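You operate a simulated robot arm through the tools that you are given. There is no shell and no other tool. Be economical: measure what you need, move in short steps, check, and stop when the job is done.

The job below is to be done with a simulated two-armed robot. You get a single attempt, and the scene is never put back.

JOB
Brush the crumbs off the chocolate cake, then glaze it.
Fine: glaze over the middle of the top; white brush for crumbs, orange brush from the open white glaze pot; each back in its stand. Set down upright: white brush, orange brush. A coat counts when it lies all over at full strength: go over it till it gets no stronger. What is to be rubbed or washed off counts as gone when no trace of it is left.
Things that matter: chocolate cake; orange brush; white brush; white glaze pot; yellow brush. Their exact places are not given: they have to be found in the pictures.

It is judged by the outcome, as a careful person would: the job done as asked, and still so three seconds after it is handed in. It fails if anything else is knocked over, pushed out of place, dropped, spilled or broken.

ROBOT AND FRAMES
Two 7-joint arms with fingered hands on one trunk, on a base that drives. Base frame: it is fixed to the floor where the robot stands at the start and does not move with it; the origin is under the middle of the robot, x ahead of it, y to its left, z up; the surface under the hand at the start is at about z = 850. Readings come in mm, rad, newtons and seconds.
The left shoulder is at the start at [24, 215, 1198], the right one opposite. With the tool pointing down near the work surface each hand reaches from about 100 to 660 mm from the robot's upright axis, wherever it stands, measured 20 degrees to its own side. Places, roughly: chocolate cake (24x24x7 cm) [300, -100, 900]. Payload 3.6 kg a hand.
The TCP of each hand is the grasp point between the finger pads, 22 mm short of the fingertips. In the tool frame z runs along the fingers and y along their closing line. Largest opening 132 mm; the body of the gripper starts 60 mm behind the TCP. The gripper is a hand of 4 fingers: y runs from the thumb to the fingers, the wrist lies at [0, 0, -203] in the tool frame.
Orientation is told as [roll, pitch, yaw] about the base's x, y, z axes, in that order, counted from this pose: with the fingers straight down and closing along the base's y, the tool's x points along the base's -x, its y along +y and its z along -z.

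CONTROLS
- The arms move only by the tool arm_command. It takes "left_rows", "right_rows" or both (then of equal length, played together; a hand with none holds still); each is a list of rows, each a list of 2 entries, a list of its own where there are three numbers: the turn, a rotation vector about the tool's x, y, z in rad, then the shift along the tool's x, y, z in mm. In form: [[[wx, wy, wz], [dx, dy, dz]], ...]. A call has 1 to 20 rows; each row is the pose to reach, as a shift and turn from the pose commanded when the call began, along the tool's axes at that moment. Each row takes 0.2 s and may step no farther than 50 mm and 0.15 rad from the row before; otherwise, the whole call is refused. Where a pose cannot be reached the arm comes as near as it can. A force on the tool above 40 N (or 10 N above the force at the start of the call, whichever is more), or a blocked arm, ends the call early, and 0.2 s more pass. In this call time passes only in rows, and 0.2 s behind the last. The reply holds the time, the measured pose of the TCP, the force on the tool along the base axes, the opening and the grip force, in the units named above and with some noise, with the torque about the TCP (base axes, N m) and any sound that the robot's microphone picked up, and new pictures: "show" is both (left out), scene, wrist or none (wrist: the cameras of the hands that moved).
- Cameras (640 x 400 px; columns grow to the right, rows downward): "scene" is now at [172.6, -2, 1114.9]; the picture's right is [-0.02, -1.00, 0.00], its down [-0.34, 0.01, -0.94] and it looks along [0.94, -0.02, -0.34] (base axes); focal length 214 px, centre (320, 200). "left" rides on the left gripper at [-53, -53, -84] in its tool frame; the picture's right is [0.71, -0.71, 0.00], its down [0.53, 0.53, -0.67] and it looks along [0.47, 0.47, 0.74] (tool axes); focal length 247 px, centre (320, 200). "right" rides on the right gripper at [53, -53, -84] in its tool frame; the picture's right is [0.71, 0.71, 0.00], its down [-0.53, 0.53, -0.67] and it looks along [-0.47, 0.47, 0.74] (tool axes); focal length 247 px, centre (320, 200).
- raise_lower(by): slides the trunk up (or, below 0, down) by that many mm; the arms and the scene camera ride with it, the base frame stays. It gives what a move gives, with no picture.
- roll_base(legs): drives the robot by 1 to 6 legs, each [ahead, turn to the left] in mm and rad, along the robot's own axes; the way and the turn of a leg run together, so that a leg with both is an arc; at most 1500 mm and 3.142 rad a leg. The arms and the cameras ride along, it lands a little off, and it stops where it bumps. It gives what a move gives, and a new picture of the scene camera.
- finger_targets(finger1, finger2, finger3, thumb_bend, hand): sets how far each is bent, from 0 (flat) to 1 (curled in); at 0.3 the hand is open as for a grip, at 0.7 the pads meet at the TCP. One left out holds its place. A second passes; each finger stops where it meets its share of the squeeze, and holds until it gets a number again. It is the only way to open and close the hand. It gives what a move gives, with no picture; readings hold the bend of each and the force on the fingers (four entries, about 0 where the hand has none), thumb and palm.
- head_to(pan, tilt): turns the head with the scene camera to pan (to the left, within 1.047 rad either way) and tilt (down, from -0.506 to 1.204), counted from straight ahead of the robot. It gives what a move gives, and a new picture of the scene camera.
- locate(camera, pixels): for up to 12 pixels [column, row] of the newest picture of that camera ("zoom" is the newest enlarged one), the place [x, y, z] in the base frame of the surface seen there, good to about 2 mm. It takes no simulated time.
- enlarge(camera, box): a new picture of the part [left, top, right, bottom] of that camera's present view, enlarged. It takes no simulated time.
- job_done(): hands the job in; it is judged then, once.

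Work in short steps. Measure before you move; look again where a grasp or a placing could have gone wrong, and mend it. You have 80 turns and 260 pictures in all, those below and enlarged ones among them. Open the grippers and draw the arms clear of the work before you hand the job in, unless the task says otherwise; then end with one line.

The tools are called after "Request:" as a command line: name --argument value ..., lists and objects as JSON in quotes. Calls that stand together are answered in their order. arm_command: Moves the arms, as the interface text tells. Its arguments: {"type":"object","properties":{"left_rows":{"type":"array","items":{"type":"array"}},"right_rows":{"type":"array","items":{"type":"array"}},"show":{"type":"string","enum":["both","scene","wrist","none"]}},"required":[]} The other tools are called the same way: raise_lower (by) slides the trunk up or down; finger_targets (finger1, finger2, finger3, thumb_bend, hand) moves the fingers one by one; roll_base (legs) drives the base; head_to (pan, tilt) turns the head that bears the scene camera; locate (camera, pixels) gives the place of the surface under pixels of a picture; enlarge (camera, box) takes an enlarged picture of a part of a camera's view; job_done () hands the job in.

At the start:

```text
time_s: 0.0
left_ee_pos: [415.4, 50.6, 1322.1]
left_tool_rot: [0.0, -0.001, 0.0]
left_ft_force: [0.0, -0.8, 1.3]
left_moment: [0.01, 0.0, 0.01]
left_gripper_width: 131.8
left_grasp_force: 0.0
left_shape: jaw
left_bend: [0.3, 0.3, 0.3, 0.3]
left_finger forces: [0.0, 0.1, 0.1, 0.0, 0.1, 0.0]
right_ee_pos: [500.9, -315.5, 1277.7]
right_tool_rot: [0.0, 0.002, 0.001]
right_ft_force: [0.6, -0.5, 0.2]
right_moment: [-0.02, 0.0, 0.0]
right_gripper_width: 131.7
right_grasp_force: 0.1
right_shape: jaw
right_bend: [0.3, 0.3, 0.3, 0.3]
right_finger forces: [0.0, 0.1, 0.1, 0.0, 0.0, 0.1]
trunk travel left (down, up): [-475.0, 201.0]
robot x, y, heading: [-0.1, 0.6, 0.001]
head pan, tilt: [-0.024, 0.349]
```

scene: 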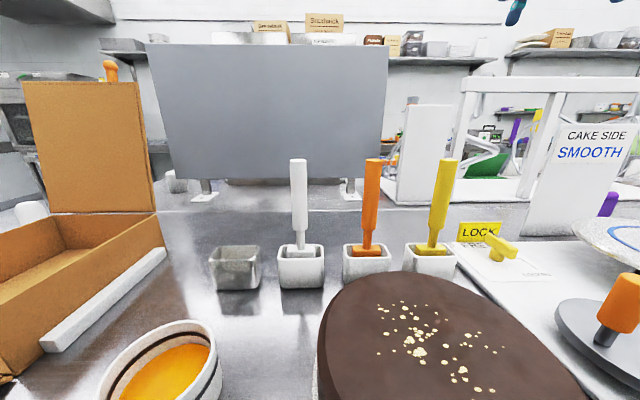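
right: 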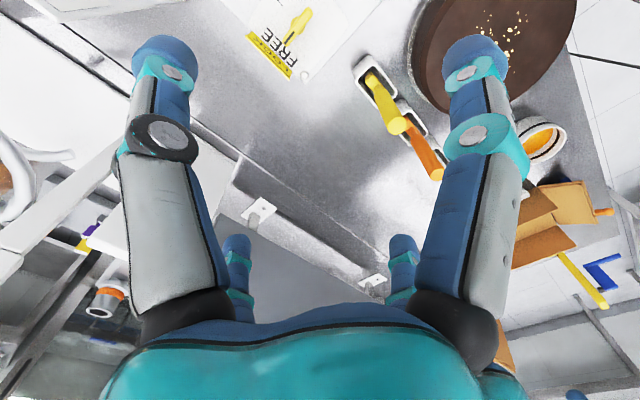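
left: 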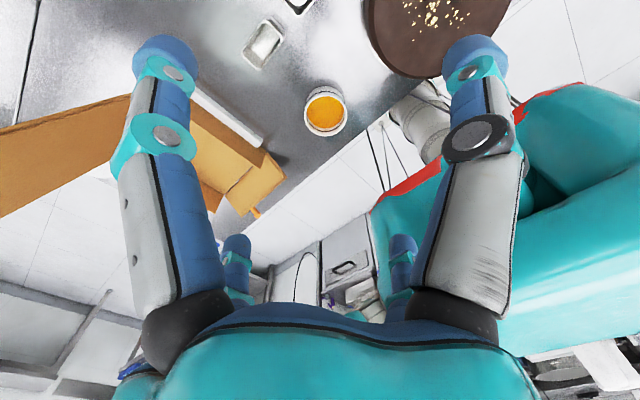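

The scene shows the white (299,200), orange (371,205) and yellow (443,205) brushes in stands, the glaze pot at lower left and the cake at lower right. I tilt the head down to see the whole work area.

Request:
head_to --pan -0.1 --tilt 0.8

```text
time_s: 0.9
left_ee_pos: [416.0, 50.2, 1322.8]
left_tool_rot: [0.0, -0.002, 0.0]
left_ft_force: [-0.8, 0.1, -0.8]
left_moment: [0.0, -0.01, 0.01]
left_gripper_width: 131.6
left_grasp_force: 0.1
left_shape: jaw
left_bend: [0.3, 0.3, 0.3, 0.3]
left_finger forces: [0.0, 0.1, 0.1, 0.0, 0.0, 0.1]
right_ee_pos: [501.6, -314.2, 1278.5]
right_tool_rot: [0.0, 0.001, 0.001]
right_ft_force: [-0.6, 0.2, 0.6]
right_moment: [-0.02, 0.03, 0.03]
right_gripper_width: 132.0
right_grasp_force: 0.0
right_shape: jaw
right_bend: [0.3, 0.3, 0.3, 0.3]
right_finger forces: [0.0, 0.1, 0.1, 0.0, 0.0, 0.0]
trunk travel left (down, up): [-475.0, 201.0]
robot x, y, heading: [-0.2, 5.1, -0.002]
head pan, tilt: [-0.099, 0.799]
```

scene: 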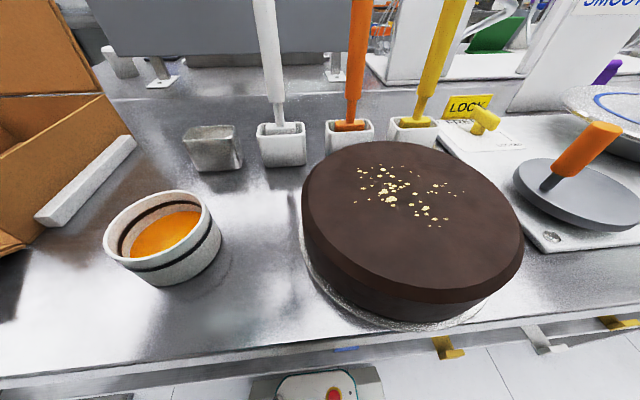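

Now I measure cake edges, crumbs, brushes, stands and the pot.

Request:
locate --camera "scene" --pixels '[[304, 190], [520, 240], [385, 143], [385, 290], [390, 200], [360, 170], [446, 219], [463, 184], [165, 232], [108, 225], [208, 212], [158, 192]]'

Request:
locate --camera "scene" --pixels '[[264, 10], [272, 60], [279, 110], [281, 128], [359, 20], [355, 70], [351, 110], [349, 126], [302, 126], [258, 128], [330, 122], [372, 124]]'

Request:
enlarge --camera "scene" --box '[230, 0, 470, 170]'

```text
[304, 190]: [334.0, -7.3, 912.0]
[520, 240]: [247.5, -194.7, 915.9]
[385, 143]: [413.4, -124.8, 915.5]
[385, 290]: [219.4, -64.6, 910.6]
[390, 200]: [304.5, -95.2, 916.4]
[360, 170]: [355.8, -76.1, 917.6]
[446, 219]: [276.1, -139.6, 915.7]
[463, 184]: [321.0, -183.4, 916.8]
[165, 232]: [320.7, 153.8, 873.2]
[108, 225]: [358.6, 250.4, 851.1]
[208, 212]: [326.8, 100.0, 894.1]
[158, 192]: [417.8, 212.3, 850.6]
```

```text
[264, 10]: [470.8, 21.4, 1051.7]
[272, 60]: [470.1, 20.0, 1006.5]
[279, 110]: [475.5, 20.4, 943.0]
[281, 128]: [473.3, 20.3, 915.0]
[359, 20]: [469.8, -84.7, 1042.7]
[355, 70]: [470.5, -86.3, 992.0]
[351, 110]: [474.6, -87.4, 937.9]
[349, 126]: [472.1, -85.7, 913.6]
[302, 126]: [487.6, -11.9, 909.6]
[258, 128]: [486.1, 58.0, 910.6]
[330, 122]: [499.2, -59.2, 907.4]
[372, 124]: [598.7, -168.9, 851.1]
```

```text
2.35 times, centred on (350, 85) of scene
```

zoom: 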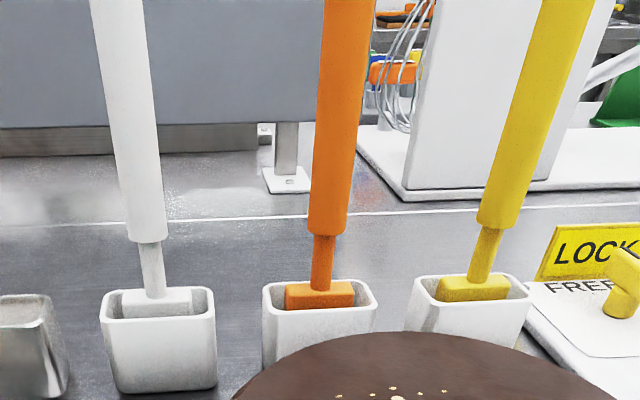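

The white brush stands at about (475, 20) and the orange one at about (475, -87). Handles run z≈945–1067. Now the pot rim and inside, and the crumbs close up.

Request:
enlarge --camera "scene" --box '[300, 135, 530, 305]'

Request:
locate --camera "scene" --pixels '[[106, 230], [160, 194], [203, 208], [140, 259], [180, 250], [150, 250], [185, 220], [165, 225], [140, 235], [175, 213], [125, 215], [150, 205]]'

Request:
locate --camera "scene" --pixels '[[355, 202], [390, 167], [446, 190], [430, 222], [305, 200], [512, 255], [450, 150], [340, 265], [480, 285], [330, 160], [410, 300], [518, 225]]'

```text
2.35 times, centred on (415, 220) of scene
```

zoom: 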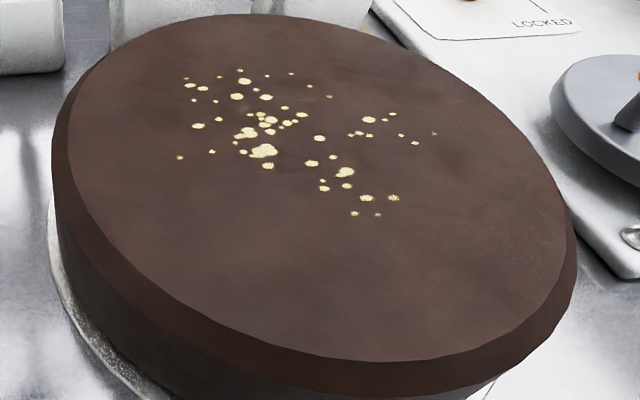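

```text
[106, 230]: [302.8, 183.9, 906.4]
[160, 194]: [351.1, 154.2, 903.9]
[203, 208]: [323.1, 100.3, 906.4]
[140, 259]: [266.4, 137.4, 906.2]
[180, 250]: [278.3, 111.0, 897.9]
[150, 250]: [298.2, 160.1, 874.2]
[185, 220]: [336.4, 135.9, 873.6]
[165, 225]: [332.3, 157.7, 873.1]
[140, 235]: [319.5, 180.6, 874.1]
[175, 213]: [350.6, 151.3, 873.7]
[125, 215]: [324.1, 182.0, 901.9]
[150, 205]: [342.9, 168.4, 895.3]
```

```text
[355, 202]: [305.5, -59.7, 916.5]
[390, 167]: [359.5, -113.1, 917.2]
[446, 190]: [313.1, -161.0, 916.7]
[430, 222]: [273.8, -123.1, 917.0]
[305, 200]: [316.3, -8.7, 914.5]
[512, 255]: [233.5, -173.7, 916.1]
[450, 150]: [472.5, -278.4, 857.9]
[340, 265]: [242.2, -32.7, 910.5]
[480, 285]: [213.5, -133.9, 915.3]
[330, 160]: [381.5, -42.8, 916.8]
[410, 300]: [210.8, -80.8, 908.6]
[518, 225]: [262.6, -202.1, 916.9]
```

Pot rim is at z≈906, centre ≈(311,147), glaze at z≈873. Cake top is z≈916.5, centre ≈(311,-106). I pull the left arm aside and take the right hand above the white brush.

Request:
arm_command --left_rows '[[[0, 0, 0], [0, 40, 0]], [[0, 0, 0], [0, 80, 0]], [[0, 0, 0], [0, 120, 0]], [[0, 0, 0], [0, 160, 0]], [[0, 0, 0], [0, 200, 0]], [[0, 0, 0], [0, 240, 0]], [[0, 0, 0], [0, 260, 0]], [[0, 0, 0], [0, 280, 0]], [[0, 0, 0], [0, 280, 0]], [[0, 0, 0], [0, 280, 0]]]' --right_rows '[[[0, 0, 0], [2, 20, 0]], [[0, 0, 0], [5, 50, 5]], [[0, 0, 0], [8, 90, 20]], [[0, 0, 0], [11, 130, 40]], [[0, 0, 0], [14, 170, 60]], [[0, 0, 0], [17, 210, 80]], [[0, 0, 0], [20, 250, 100]], [[0, 0, 0], [23, 290, 120]], [[0, 0, 0], [26, 320, 128]], [[0, 0, 0], [27, 335, 128]]]'

Request:
finger_targets --hand "right" --finger1 0.45 --finger2 0.45 --finger3 0.45 --thumb_bend 0.45

Request:
enlarge --camera "right" --box '[0, 0, 640, 400]'

```text
time_s: 3.1
left_ee_pos: [414.2, 331.7, 1322.8]
left_tool_rot: [-0.001, -0.001, 0.002]
left_ft_force: [-0.7, 0.7, -0.1]
left_moment: [0.0, 0.06, -0.02]
left_gripper_width: 131.8
left_grasp_force: 0.1
left_shape: jaw
left_bend: [0.3, 0.3, 0.3, 0.3]
left_finger forces: [0.0, 0.0, 0.0, 0.0, 0.0, 0.0]
right_ee_pos: [473.1, 21.1, 1148.5]
right_tool_rot: [0.0, 0.002, 0.0]
right_ft_force: [0.4, -0.9, -0.8]
right_moment: [-0.02, 0.0, -0.01]
right_gripper_width: 131.7
right_grasp_force: 0.0
right_shape: jaw
right_bend: [0.3, 0.3, 0.3, 0.3]
right_finger forces: [0.0, 0.1, 0.0, 0.0, 0.1, 0.0]
trunk travel left (down, up): [-475.0, 201.0]
robot x, y, heading: [-2.1, -3.0, -0.001]
head pan, tilt: [-0.099, 0.799]
```

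scene: 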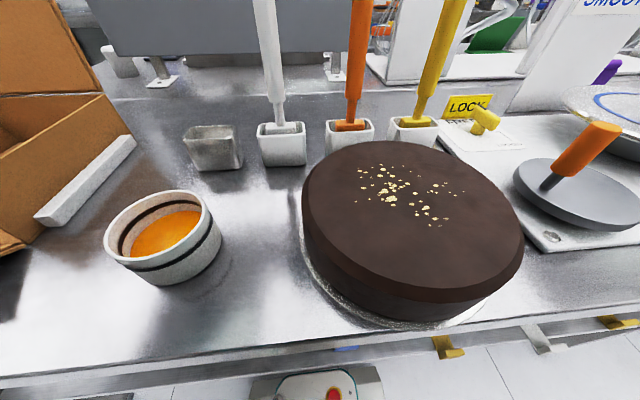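
right: 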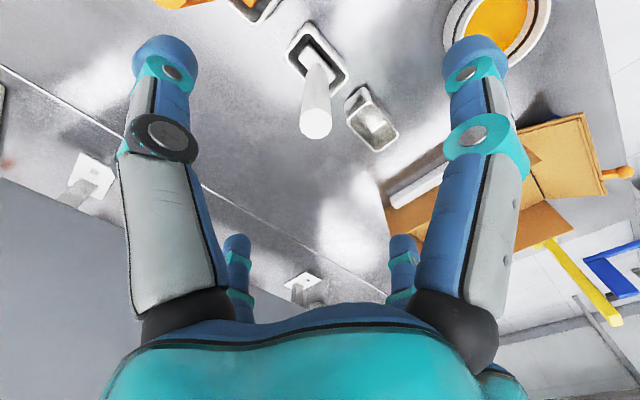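
left: 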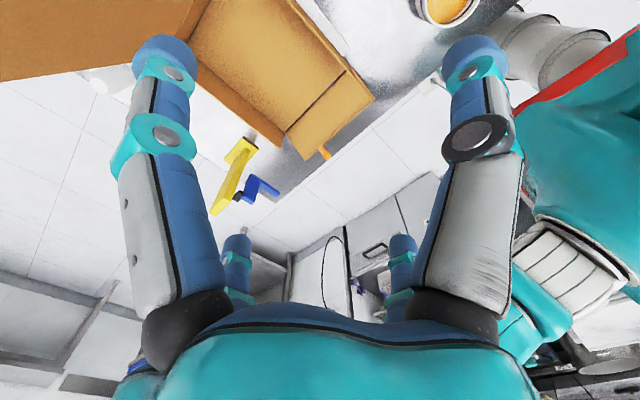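

```text
time_s: 4.1
left_ee_pos: [415.3, 330.2, 1323.5]
left_tool_rot: [0.0, -0.002, 0.002]
left_ft_force: [0.2, 0.4, -0.3]
left_moment: [-0.01, 0.0, -0.01]
left_gripper_width: 131.9
left_grasp_force: 0.0
left_shape: jaw
left_bend: [0.3, 0.3, 0.3, 0.3]
left_finger forces: [0.0, 0.0, 0.0, 0.1, 0.1, 0.0]
right_ee_pos: [474.8, 20.7, 1149.4]
right_tool_rot: [0.0, 0.002, 0.002]
right_ft_force: [0.8, 0.1, 0.6]
right_moment: [-0.04, 0.01, 0.01]
right_gripper_width: 53.1
right_grasp_force: 0.1
right_shape: fingers
right_bend: [0.45, 0.45, 0.45, 0.45]
right_finger forces: [0.0, 0.0, 0.1, 0.1, 0.0, 0.0]
trunk travel left (down, up): [-475.0, 201.0]
robot x, y, heading: [-2.0, -1.1, 0.0]
head pan, tilt: [-0.099, 0.799]
```

```text
1.00 times, centred on (320, 200) of right (not enlarged: the box is as wide or as high as the picture)
```

zoom: 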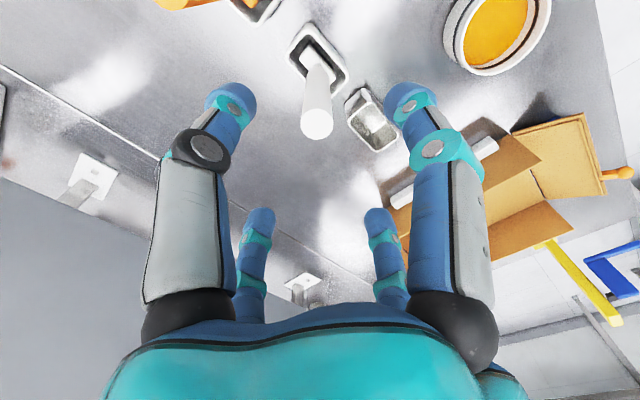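

The handle top shows at (316,122) between the fingers. I measure it and the pot in this view.

Request:
locate --camera "zoom" --pixels '[[316, 124], [304, 124], [329, 124], [316, 135], [316, 80], [500, 28], [450, 30], [545, 30], [495, 70], [478, 66], [525, 10], [320, 40]]'

```text
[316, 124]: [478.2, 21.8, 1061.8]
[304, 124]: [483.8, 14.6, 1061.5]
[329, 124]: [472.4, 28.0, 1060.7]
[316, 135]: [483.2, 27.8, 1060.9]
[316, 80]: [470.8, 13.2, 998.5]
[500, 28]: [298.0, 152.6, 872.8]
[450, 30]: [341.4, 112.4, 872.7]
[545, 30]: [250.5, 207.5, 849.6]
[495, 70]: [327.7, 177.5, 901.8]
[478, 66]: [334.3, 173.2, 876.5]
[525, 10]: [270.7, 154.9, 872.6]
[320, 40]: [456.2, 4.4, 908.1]
```

Handle axis is at (479, 21), top z 1061. I go down over it to TCP z≈1022.

Request:
arm_command --right_rows '[[[0, 0, 0], [-4, 0, 20]], [[0, 0, 0], [-4, 0, 50]], [[0, 0, 0], [-4, 0, 75]], [[0, 0, 0], [-4, 0, 100]], [[0, 0, 0], [-4, 0, 118]], [[0, 0, 0], [-4, 0, 127]]]' --show "wrist"

```text
time_s: 5.5
left_ee_pos: [414.5, 331.1, 1322.1]
left_tool_rot: [0.0, -0.003, 0.003]
left_ft_force: [-0.5, -0.6, -0.7]
left_moment: [0.05, 0.02, 0.0]
left_gripper_width: 132.1
left_grasp_force: 0.1
left_shape: jaw
left_bend: [0.3, 0.3, 0.3, 0.3]
left_finger forces: [0.0, 0.0, 0.1, 0.1, 0.0, 0.0]
right_ee_pos: [478.6, 19.9, 1021.9]
right_tool_rot: [-0.001, 0.002, 0.002]
right_ft_force: [-0.2, -0.1, -0.6]
right_moment: [0.01, 0.0, 0.03]
right_gripper_width: 53.3
right_grasp_force: 0.1
right_shape: fingers
right_bend: [0.45, 0.45, 0.45, 0.45]
right_finger forces: [0.0, 0.0, 0.1, 0.0, 0.1, 0.0]
trunk travel left (down, up): [-475.0, 201.0]
robot x, y, heading: [1.1, 4.4, 0.002]
head pan, tilt: [-0.099, 0.799]
```

right: 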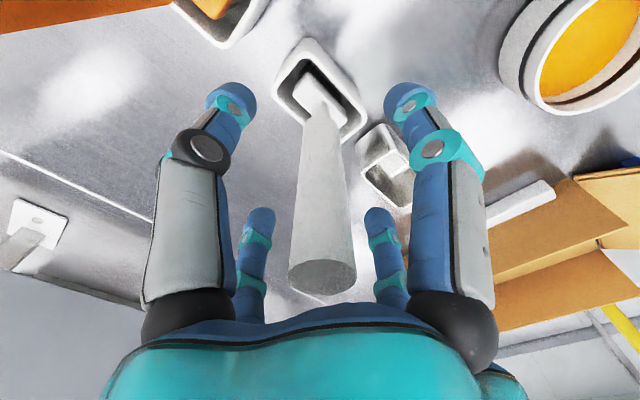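

The handle sits centred between the fingers. I close the hand.

Request:
finger_targets --hand "right" --finger1 0.75 --finger2 0.75 --finger3 0.75 --thumb_bend 0.75

Request:
enlarge --camera "right" --box '[0, 0, 640, 400]'

```text
time_s: 6.5
left_ee_pos: [415.1, 330.5, 1323.0]
left_tool_rot: [0.0, 0.0, 0.001]
left_ft_force: [-0.2, -0.7, 0.9]
left_moment: [0.0, -0.04, -0.01]
left_gripper_width: 131.8
left_grasp_force: 0.0
left_shape: jaw
left_bend: [0.3, 0.3, 0.3, 0.3]
left_finger forces: [0.0, 0.0, 0.0, 0.0, 0.0, 0.0]
right_ee_pos: [478.2, 20.0, 1022.8]
right_tool_rot: [0.0, 0.002, 0.003]
right_ft_force: [0.3, -0.1, 0.4]
right_moment: [0.0, 0.0, 0.02]
right_gripper_width: 6.7
right_grasp_force: 14.8
right_shape: fingers
right_bend: [0.64, 0.63, 0.64, 0.66]
right_finger forces: [6.0, 7.2, 6.1, 0.0, 10.9, 0.0]
trunk travel left (down, up): [-475.0, 201.0]
robot x, y, heading: [-1.4, 1.4, 0.003]
head pan, tilt: [-0.099, 0.799]
```

```text
1.00 times, centred on (320, 200) of right (not enlarged: the box is as wide or as high as the picture)
```

zoom: 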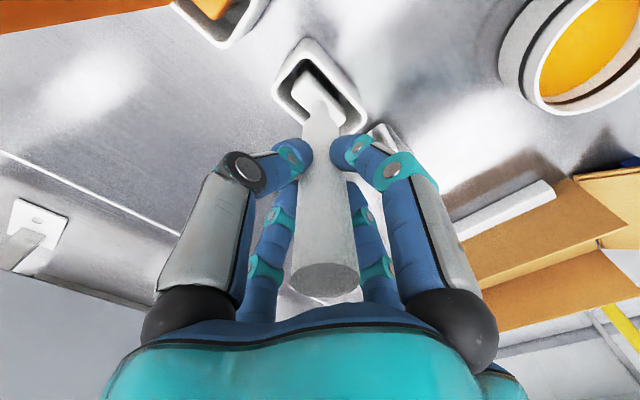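

The grip holds (14.8 N). I lift straight up 120 mm and look.

Request:
arm_command --right_rows '[[[0, 0, 0], [0, 0, -10]], [[0, 0, 0], [0, 0, -30]], [[0, 0, 0], [0, 0, -55]], [[0, 0, 0], [0, 0, -80]], [[0, 0, 0], [0, 0, -105]], [[0, 0, 0], [0, 0, -120]]]'

```text
time_s: 7.9
left_ee_pos: [415.3, 331.4, 1322.3]
left_tool_rot: [0.001, 0.0, 0.002]
left_ft_force: [0.2, -0.7, 0.3]
left_moment: [0.0, 0.01, -0.01]
left_gripper_width: 132.0
left_grasp_force: 0.1
left_shape: jaw
left_bend: [0.3, 0.3, 0.3, 0.3]
left_finger forces: [0.0, 0.0, 0.0, 0.0, 0.0, 0.0]
right_ee_pos: [478.4, 20.1, 1141.7]
right_tool_rot: [-0.002, 0.003, 0.001]
right_ft_force: [-0.9, 0.3, -0.2]
right_moment: [-0.03, 0.01, 0.02]
right_gripper_width: 7.0
right_grasp_force: 14.6
right_shape: fingers
right_bend: [0.64, 0.63, 0.64, 0.66]
right_finger forces: [6.1, 7.2, 6.0, 0.1, 10.6, 0.1]
trunk travel left (down, up): [-475.0, 201.0]
robot x, y, heading: [1.8, 2.3, 0.0]
head pan, tilt: [-0.099, 0.799]
```

scene: 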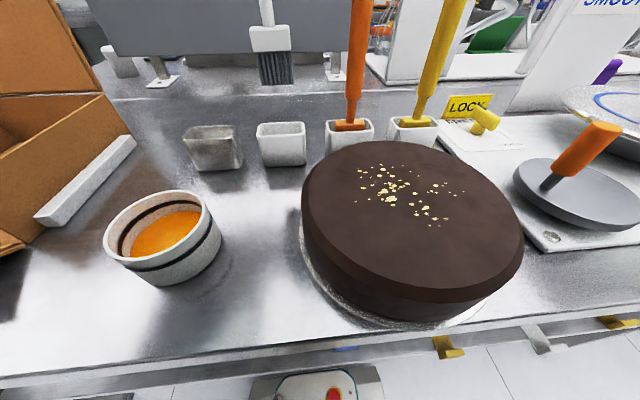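
right: 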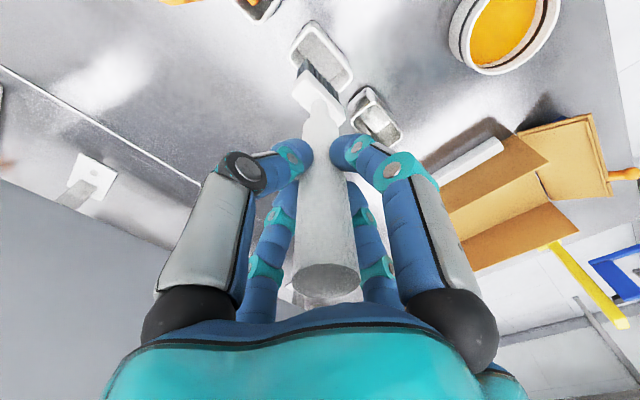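

Request:
locate --camera "scene" --pixels '[[262, 82], [290, 82], [276, 80], [276, 60], [270, 40], [252, 35], [289, 35], [261, 70]]'

```text
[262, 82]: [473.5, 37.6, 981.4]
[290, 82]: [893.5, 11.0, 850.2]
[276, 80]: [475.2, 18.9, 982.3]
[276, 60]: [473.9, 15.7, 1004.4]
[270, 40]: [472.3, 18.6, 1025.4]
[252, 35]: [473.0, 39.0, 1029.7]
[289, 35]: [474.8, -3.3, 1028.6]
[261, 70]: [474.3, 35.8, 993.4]
```

The bristle tip is 163 mm below the TCP, about 38 mm wide in y. I carry the brush to above the far part of the cake (x 385, y −60) and lower to light contact.

Request:
arm_command --right_rows '[[[0, 0, 0], [25, 0, 0]], [[0, 0, 0], [60, -25, 0]], [[0, 0, 0], [85, -60, 10]], [[0, 0, 0], [93, -80, 30]], [[0, 0, 0], [93, -80, 50]], [[0, 0, 0], [93, -80, 62]], [[0, 0, 0], [93, -80, 66]]]'

```text
time_s: 9.5
left_ee_pos: [413.1, 330.6, 1324.5]
left_tool_rot: [0.0, -0.004, 0.003]
left_ft_force: [-0.5, -0.3, 0.3]
left_moment: [-0.01, 0.01, 0.01]
left_gripper_width: 131.7
left_grasp_force: 0.1
left_shape: jaw
left_bend: [0.3, 0.3, 0.3, 0.3]
left_finger forces: [0.0, 0.1, 0.0, 0.0, 0.1, 0.1]
right_ee_pos: [384.7, -60.0, 1080.8]
right_tool_rot: [0.006, -0.008, -0.001]
right_ft_force: [1.2, -4.9, 34.8]
right_moment: [-0.09, -0.01, 0.01]
right_gripper_width: 6.2
right_grasp_force: 23.3
right_shape: fingers
right_bend: [0.64, 0.63, 0.63, 0.67]
right_finger forces: [9.7, 9.6, 9.7, 0.0, 17.7, 0.0]
trunk travel left (down, up): [-475.0, 201.0]
robot x, y, heading: [-3.8, -0.7, -0.001]
head pan, tilt: [-0.099, 0.799]
```

scene: 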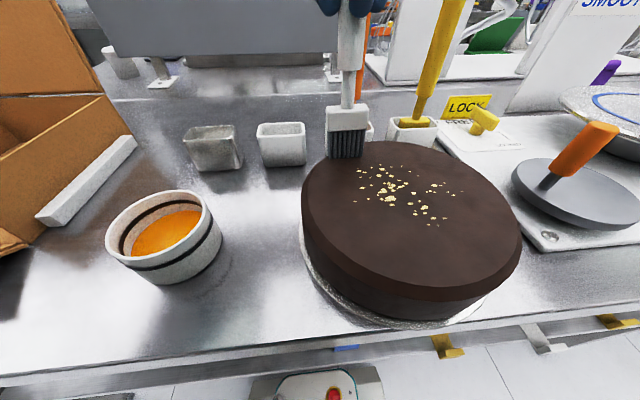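
right: 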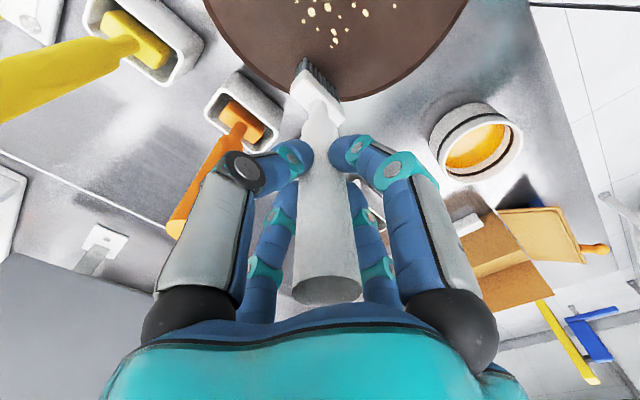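

Contact at TCP z≈1080.8 is stiff (35 N). I ease up 3 mm and sweep the first stroke toward the robot.

Request:
arm_command --right_rows '[[[0, 0, 0], [0, 0, -3]], [[0, 0, 0], [15, 0, -3]], [[0, 0, 0], [40, 0, -3]], [[0, 0, 0], [65, 0, -3]], [[0, 0, 0], [90, 0, -3]], [[0, 0, 0], [115, 0, -3]], [[0, 0, 0], [140, 0, -3]], [[0, 0, 0], [165, 0, -3]], [[0, 0, 0], [185, 0, -3]], [[0, 0, 0], [185, 0, -25]]]' --show "scene"

```text
time_s: 11.7
left_ee_pos: [414.7, 329.4, 1323.6]
left_tool_rot: [0.0, -0.002, 0.001]
left_ft_force: [-0.2, -0.5, 0.6]
left_moment: [-0.04, 0.0, -0.02]
left_gripper_width: 131.8
left_grasp_force: 0.0
left_shape: jaw
left_bend: [0.3, 0.3, 0.3, 0.3]
left_finger forces: [0.0, 0.0, 0.1, 0.0, 0.0, 0.0]
right_ee_pos: [200.0, -61.4, 1101.6]
right_tool_rot: [0.0, 0.003, 0.001]
right_ft_force: [4.3, 0.0, -1.1]
right_moment: [0.0, -0.04, -0.04]
right_gripper_width: 0.0
right_grasp_force: 15.4
right_shape: fingers
right_bend: [0.68, 0.63, 0.6, 0.67]
right_finger forces: [5.8, 7.0, 7.9, 0.1, 9.7, 0.1]
trunk travel left (down, up): [-475.0, 201.0]
robot x, y, heading: [-0.2, -0.1, -0.002]
head pan, tilt: [-0.099, 0.799]
```

scene: 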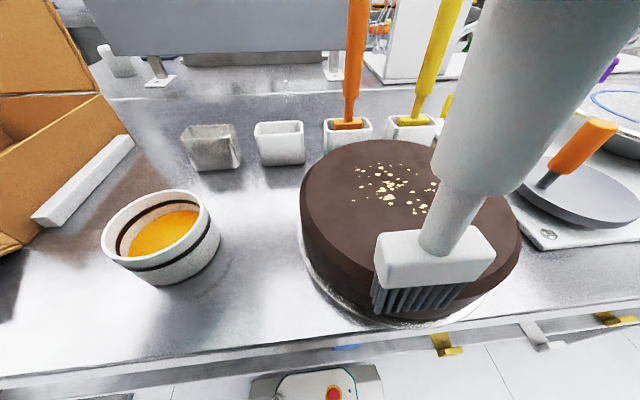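

The brush has tilted in the grip from drag. I look closely before going on.

Request:
enlarge --camera "right" --box '[0, 0, 640, 400]'

Request:
locate --camera "scene" --pixels '[[376, 305], [405, 312], [435, 310], [461, 285], [385, 260], [440, 270], [450, 215], [480, 110], [500, 30]]'

```text
1.00 times, centred on (320, 200) of right (not enlarged: the box is as wide or as high as the picture)
```

zoom: 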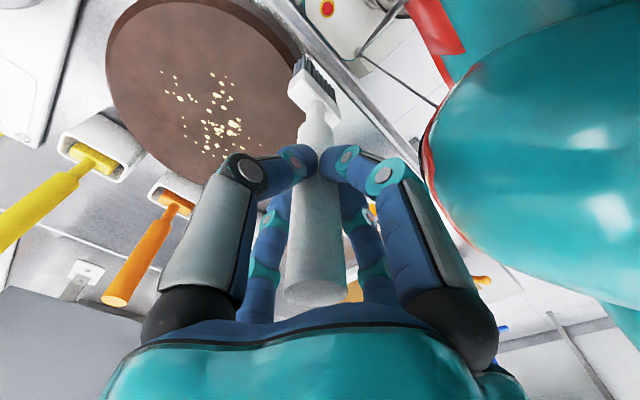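

```text
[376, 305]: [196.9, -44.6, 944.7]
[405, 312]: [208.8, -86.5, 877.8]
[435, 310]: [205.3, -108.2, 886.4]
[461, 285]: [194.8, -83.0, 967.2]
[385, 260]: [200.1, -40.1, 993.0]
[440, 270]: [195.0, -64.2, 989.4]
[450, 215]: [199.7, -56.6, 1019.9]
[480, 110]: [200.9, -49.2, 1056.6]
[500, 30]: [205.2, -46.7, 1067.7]
```

Request:
locate --camera "zoom" --pixels '[[316, 292], [316, 230], [316, 160], [316, 125], [312, 90], [292, 90], [340, 118], [296, 68], [335, 95]]'

Request:
enlarge --camera "scene" --box '[340, 0, 640, 340]'

```text
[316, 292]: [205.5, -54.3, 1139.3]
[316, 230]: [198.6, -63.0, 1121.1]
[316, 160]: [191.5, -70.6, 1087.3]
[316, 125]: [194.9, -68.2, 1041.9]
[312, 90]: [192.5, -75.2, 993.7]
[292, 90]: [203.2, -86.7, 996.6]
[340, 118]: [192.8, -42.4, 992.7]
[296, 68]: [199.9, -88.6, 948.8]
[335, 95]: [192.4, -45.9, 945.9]
```

```text
1.18 times, centred on (490, 170) of scene
```

zoom: 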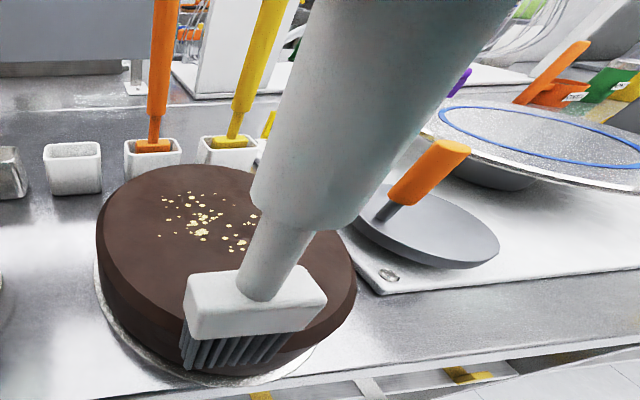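

Brush is still well under the TCP, twisted about 0.2 rad about its axis only; but the crumbs at y≈−60 look unchanged. I try a short stroke over the dense crumbs at (345→290, −92), stopping in contact to read the force.

Request:
arm_command --right_rows '[[[0, 0, 0], [-45, -10, -5]], [[0, 0, 0], [-90, -20, -5]], [[0, 0, 0], [-135, -30, -5]], [[0, 0, 0], [-155, -32, 5]], [[0, 0, 0], [-155, -32, 20]], [[0, 0, 0], [-155, -32, 23]], [[0, 0, 0], [-135, -32, 23]], [[0, 0, 0], [-115, -32, 23]], [[0, 0, 0], [-95, -32, 23]]]' --show "both"

```text
time_s: 13.7
left_ee_pos: [414.8, 329.6, 1322.0]
left_tool_rot: [-0.001, -0.001, 0.002]
left_ft_force: [-0.1, 0.4, -0.1]
left_moment: [-0.01, 0.0, 0.02]
left_gripper_width: 132.0
left_grasp_force: 0.0
left_shape: jaw
left_bend: [0.3, 0.3, 0.3, 0.3]
left_finger forces: [0.1, 0.1, 0.0, 0.0, 0.1, 0.1]
right_ee_pos: [294.4, -93.2, 1078.7]
right_tool_rot: [-0.001, 0.003, 0.0]
right_ft_force: [1.4, -1.1, 4.1]
right_moment: [0.09, -0.34, -0.04]
right_gripper_width: 1.5
right_grasp_force: 18.6
right_shape: fingers
right_bend: [0.66, 0.62, 0.6, 0.68]
right_finger forces: [3.9, 7.3, 16.7, 0.0, 8.9, 0.0]
trunk travel left (down, up): [-475.0, 201.0]
robot x, y, heading: [-0.4, 4.6, -0.005]
head pan, tilt: [-0.099, 0.799]
```

scene: 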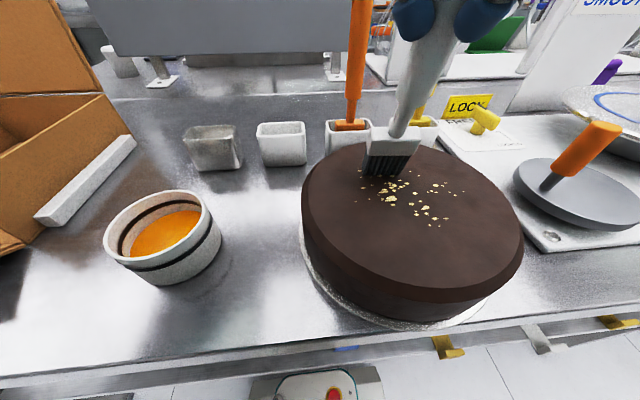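
right: 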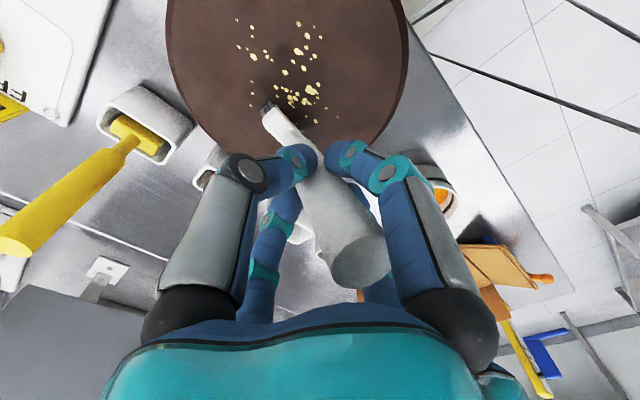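

The brush pivots in the grip about the closing line when dragged along x. I look at what the stroke did to the crumbs.

Request:
enlarge --camera "scene" --box '[300, 135, 530, 305]'

Request:
enlarge --camera "right" --box '[170, 0, 420, 160]'

```text
2.35 times, centred on (415, 220) of scene
```

zoom: 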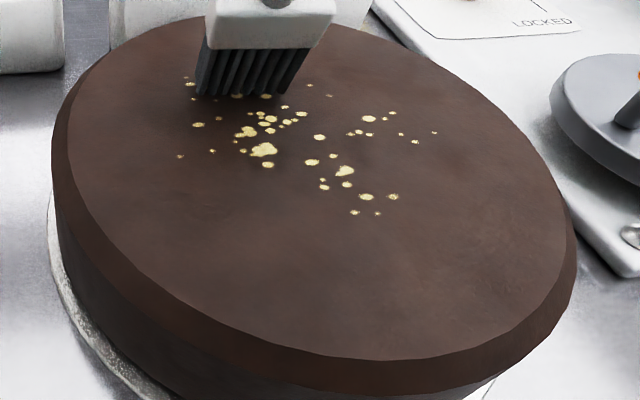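

```text
2.50 times, centred on (295, 80) of right
```

zoom: 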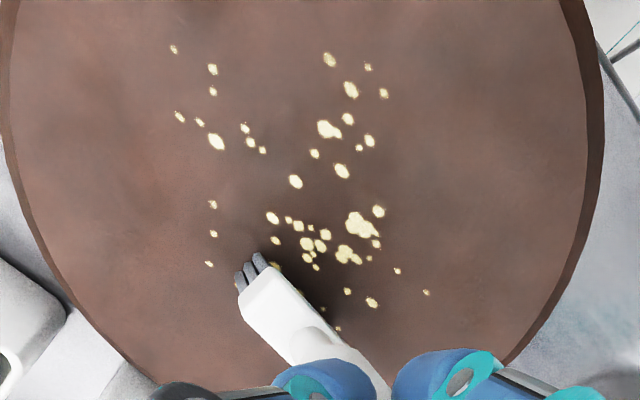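

The tip stuck at x≈345 while the hand moved to 294, so the brush tilted. I go back +x to right it, then try a stroke along y, the closing line, where the grip is stiff.

Request:
arm_command --right_rows '[[[0, 0, 0], [-20, 0, 0]], [[0, 0, 0], [-40, 0, 0]], [[0, 0, 0], [-54, 0, 0]]]' --show "both"

```text
time_s: 14.5
left_ee_pos: [410.3, 330.3, 1324.4]
left_tool_rot: [0.0, -0.003, 0.002]
left_ft_force: [-1.0, -0.2, 0.2]
left_moment: [0.0, 0.0, 0.0]
left_gripper_width: 132.0
left_grasp_force: 0.1
left_shape: jaw
left_bend: [0.3, 0.3, 0.3, 0.3]
left_finger forces: [0.0, 0.0, 0.0, 0.0, 0.0, 0.0]
right_ee_pos: [348.2, -91.5, 1080.7]
right_tool_rot: [0.003, -0.002, 0.001]
right_ft_force: [-2.1, -3.1, 34.9]
right_moment: [0.08, -0.12, 0.02]
right_gripper_width: 0.0
right_grasp_force: 21.7
right_shape: fingers
right_bend: [0.67, 0.61, 0.6, 0.66]
right_finger forces: [6.0, 10.7, 9.5, 0.0, 17.3, 0.0]
trunk travel left (down, up): [-475.0, 201.0]
robot x, y, heading: [-1.2, 0.4, -0.001]
head pan, tilt: [-0.099, 0.799]
```

scene: 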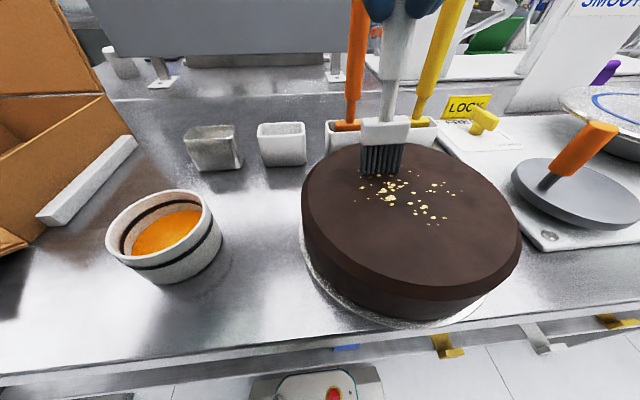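
right: 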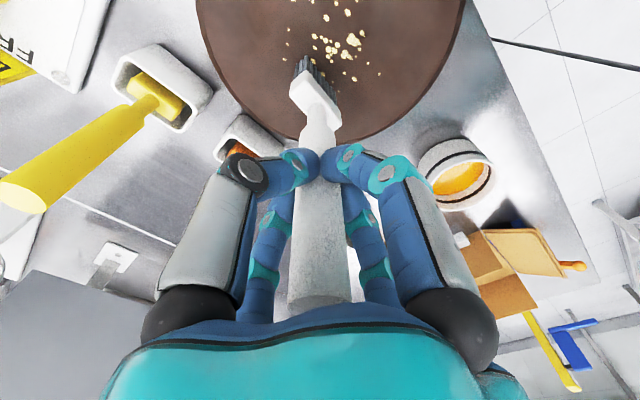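

Upright again. I ease up 2 mm and stroke along y by −60 mm.

Request:
arm_command --right_rows '[[[0, 0, 0], [0, 0, -2]], [[0, 0, 0], [0, -20, -2]], [[0, 0, 0], [0, -40, -2]], [[0, 0, 0], [0, -60, -2]]]' --show "both"

```text
time_s: 15.5
left_ee_pos: [414.5, 330.5, 1323.2]
left_tool_rot: [-0.001, -0.002, 0.003]
left_ft_force: [-0.4, 0.0, -0.3]
left_moment: [0.0, 0.0, 0.01]
left_gripper_width: 132.0
left_grasp_force: 0.1
left_shape: jaw
left_bend: [0.3, 0.3, 0.3, 0.3]
left_finger forces: [0.0, 0.0, 0.0, 0.1, 0.0, 0.0]
right_ee_pos: [348.6, -153.8, 1080.2]
right_tool_rot: [0.0, 0.005, 0.001]
right_ft_force: [0.0, 1.2, 9.0]
right_moment: [0.48, -0.01, 0.0]
right_gripper_width: 0.9
right_grasp_force: 20.8
right_shape: fingers
right_bend: [0.67, 0.6, 0.6, 0.67]
right_finger forces: [3.6, 18.6, 8.7, 0.1, 10.1, 0.1]
trunk travel left (down, up): [-475.0, 201.0]
robot x, y, heading: [-3.8, 1.0, 0.004]
head pan, tilt: [-0.099, 0.799]
```

scene: 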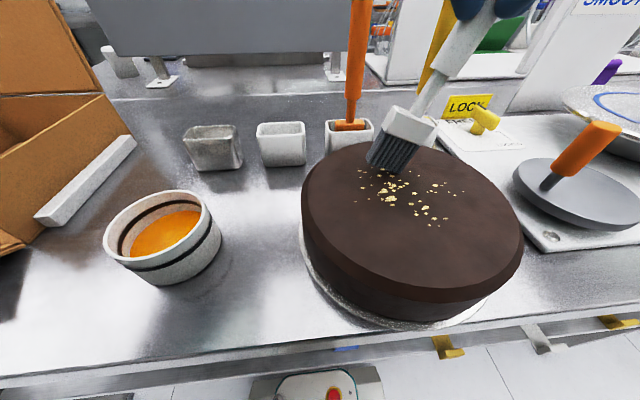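
right: 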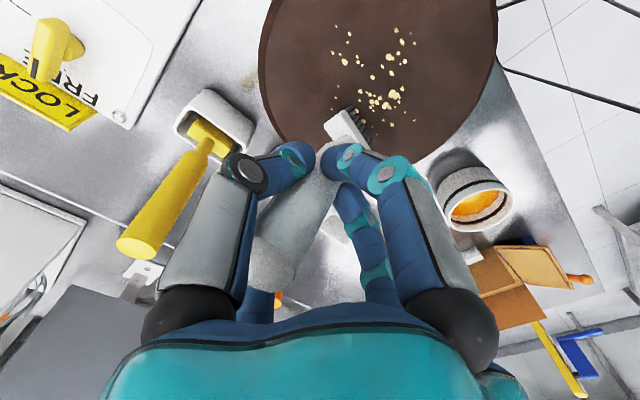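

It also tilts here: high tip friction. With the brush trailing it should now slide at light, self-limiting force; I continue −y 70 mm and check whether the crumbs in its path fade.

Request:
arm_command --right_rows '[[[0, 0, 0], [0, -15, 0]], [[0, 0, 0], [0, -30, 0]], [[0, 0, 0], [0, -45, 0]], [[0, 0, 0], [0, -60, 0]], [[0, 0, 0], [0, -70, 0]]]' --show "both"

Request:
enlarge --camera "scene" --box '[300, 135, 530, 305]'

```text
time_s: 16.7
left_ee_pos: [413.9, 331.4, 1323.0]
left_tool_rot: [0.001, -0.002, 0.002]
left_ft_force: [0.2, -0.7, 0.1]
left_moment: [-0.02, -0.01, -0.03]
left_gripper_width: 131.7
left_grasp_force: 0.0
left_shape: jaw
left_bend: [0.3, 0.3, 0.3, 0.3]
left_finger forces: [0.0, 0.1, 0.0, 0.0, 0.1, 0.1]
right_ee_pos: [348.3, -223.1, 1081.8]
right_tool_rot: [0.001, 0.002, 0.0]
right_ft_force: [0.2, 0.2, 2.8]
right_moment: [0.25, -0.04, -0.04]
right_gripper_width: 0.4
right_grasp_force: 16.6
right_shape: fingers
right_bend: [0.67, 0.61, 0.6, 0.67]
right_finger forces: [3.1, 12.0, 8.5, 0.1, 8.4, 0.1]
trunk travel left (down, up): [-475.0, 201.0]
robot x, y, heading: [3.6, 0.8, -0.002]
head pan, tilt: [-0.099, 0.799]
```

scene: 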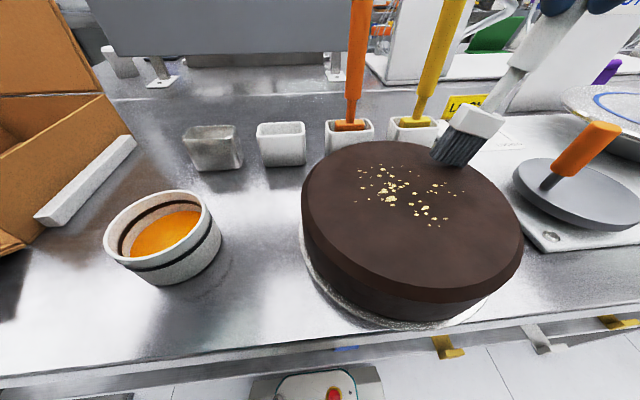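
right: 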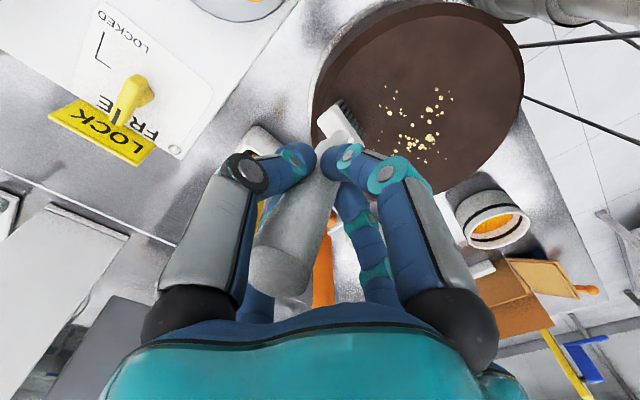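

```text
2.35 times, centred on (415, 220) of scene
```

zoom: 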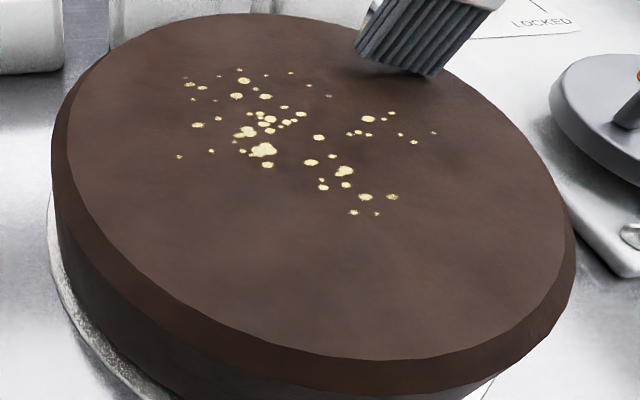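

Crumbs along the strokes have faded slightly, so light contact works and needs many passes. I right the brush, then scrub back and forth along x with about 1 mm of press, creeping in y.

Request:
arm_command --right_rows '[[[0, 0, 0], [0, 23, -1]], [[0, 0, 0], [0, 48, -1]], [[0, 0, 0], [-42, 48, -1]], [[0, 0, 0], [-3, 51, -1]], [[0, 0, 0], [36, 54, -1]], [[0, 0, 0], [75, 57, -1]], [[0, 0, 0], [114, 60, -1]], [[0, 0, 0], [75, 63, -1]], [[0, 0, 0], [36, 66, -1]], [[0, 0, 0], [-3, 69, -1]], [[0, 0, 0], [-42, 72, -1]], [[0, 0, 0], [-3, 75, -1]], [[0, 0, 0], [36, 78, -1]], [[0, 0, 0], [75, 81, -1]], [[0, 0, 0], [114, 84, -1]], [[0, 0, 0], [75, 87, -1]], [[0, 0, 0], [36, 90, -1]], [[0, 0, 0], [-3, 93, -1]], [[0, 0, 0], [-42, 96, -1]]]' --show "both"

Request:
enlarge --camera "scene" --box '[300, 135, 530, 305]'

```text
time_s: 20.7
left_ee_pos: [413.9, 331.1, 1321.8]
left_tool_rot: [0.001, -0.001, 0.003]
left_ft_force: [-0.2, 0.2, -0.6]
left_moment: [-0.02, 0.03, 0.0]
left_gripper_width: 131.8
left_grasp_force: 0.0
left_shape: jaw
left_bend: [0.3, 0.3, 0.3, 0.3]
left_finger forces: [0.1, 0.0, 0.0, 0.0, 0.1, 0.1]
right_ee_pos: [392.8, -123.6, 1082.5]
right_tool_rot: [0.0, 0.004, 0.002]
right_ft_force: [-1.0, -0.8, 1.8]
right_moment: [0.04, 0.13, 0.05]
right_gripper_width: 0.0
right_grasp_force: 15.4
right_shape: fingers
right_bend: [0.71, 0.61, 0.61, 0.68]
right_finger forces: [4.4, 9.4, 7.9, 0.1, 8.6, 0.1]
trunk travel left (down, up): [-475.0, 201.0]
robot x, y, heading: [-0.0, 4.3, -0.001]
head pan, tilt: [-0.099, 0.799]
```

scene: 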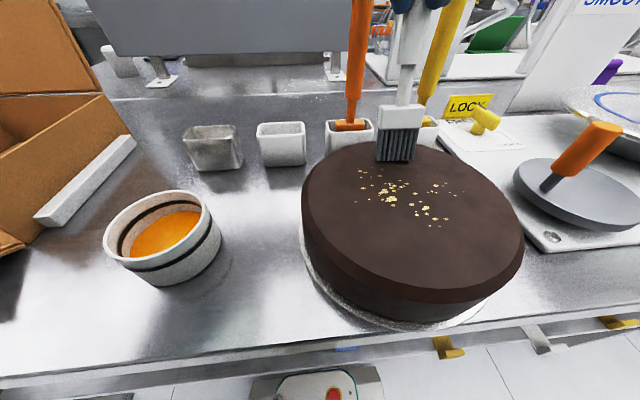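
right: 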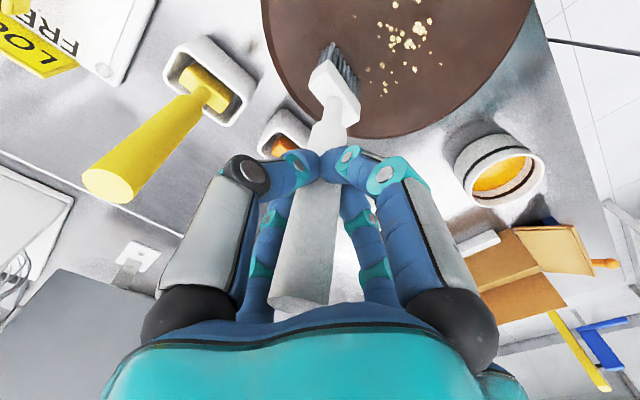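

```text
2.35 times, centred on (415, 220) of scene
```

zoom: 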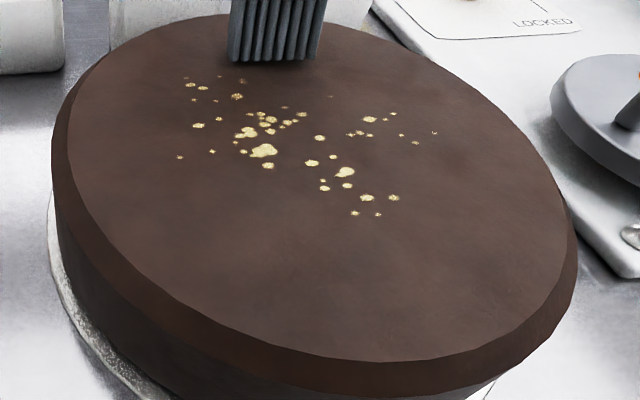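

Far crumbs have faded strongly, the nearer ones less, so contact was lost nearer to me. I press 1–2 mm deeper and scrub y −126 → −60.

Request:
arm_command --right_rows '[[[0, 0, 0], [38, 3, 1]], [[0, 0, 0], [76, 6, 1.6]], [[0, 0, 0], [114, 9, 2]], [[0, 0, 0], [150, 12, 2.2]], [[0, 0, 0], [114, 16, 2.2]], [[0, 0, 0], [76, 19, 1.8]], [[0, 0, 0], [38, 22, 1.4]], [[0, 0, 0], [0, 25, 1]], [[0, 0, 0], [38, 29, 1]], [[0, 0, 0], [76, 32, 1.6]], [[0, 0, 0], [114, 35, 2]], [[0, 0, 0], [150, 38, 2.2]], [[0, 0, 0], [114, 42, 2.2]], [[0, 0, 0], [76, 46, 1.8]], [[0, 0, 0], [38, 50, 1.4]], [[0, 0, 0], [0, 54, 1]], [[0, 0, 0], [38, 57, 1]], [[0, 0, 0], [76, 60, 1.6]], [[0, 0, 0], [114, 63, 2]], [[0, 0, 0], [150, 66, 2.2]]]' --show "both"

Request:
enlarge --camera "scene" --box '[300, 135, 530, 305]'

```text
time_s: 24.9
left_ee_pos: [413.4, 330.6, 1323.5]
left_tool_rot: [0.0, -0.002, 0.001]
left_ft_force: [-0.2, 0.1, 0.8]
left_moment: [0.0, 0.0, 0.03]
left_gripper_width: 132.0
left_grasp_force: 0.0
left_shape: jaw
left_bend: [0.3, 0.3, 0.3, 0.3]
left_finger forces: [0.0, 0.1, 0.0, 0.1, 0.0, 0.0]
right_ee_pos: [240.3, -63.2, 1078.6]
right_tool_rot: [0.001, 0.001, 0.003]
right_ft_force: [0.5, 0.7, 4.9]
right_moment: [0.06, -0.26, 0.03]
right_gripper_width: 0.0
right_grasp_force: 16.1
right_shape: fingers
right_bend: [0.68, 0.61, 0.61, 0.69]
right_finger forces: [3.3, 9.0, 13.1, 0.0, 6.8, 0.0]
trunk travel left (down, up): [-475.0, 201.0]
robot x, y, heading: [0.4, -1.9, -0.004]
head pan, tilt: [-0.099, 0.799]
```

scene: 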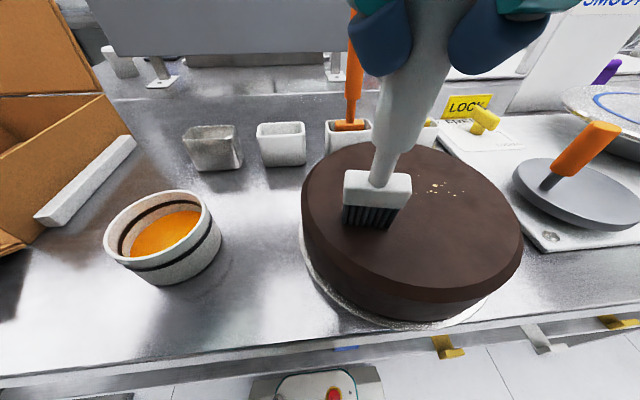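
right: 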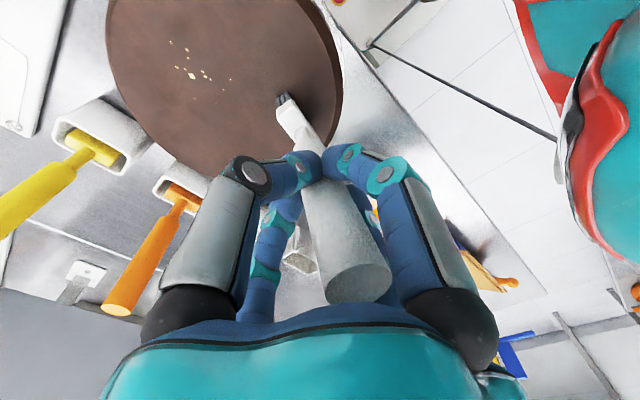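

```text
2.35 times, centred on (415, 220) of scene
```

zoom: 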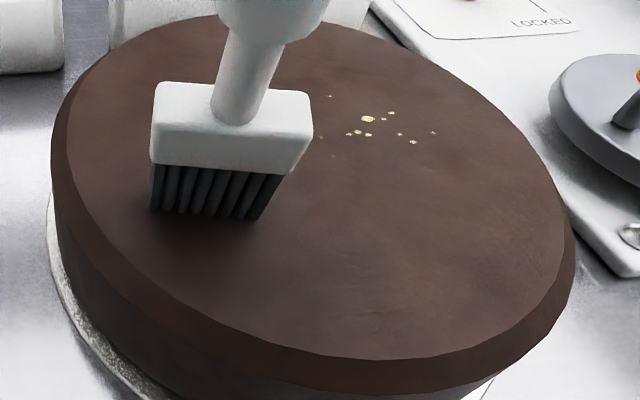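

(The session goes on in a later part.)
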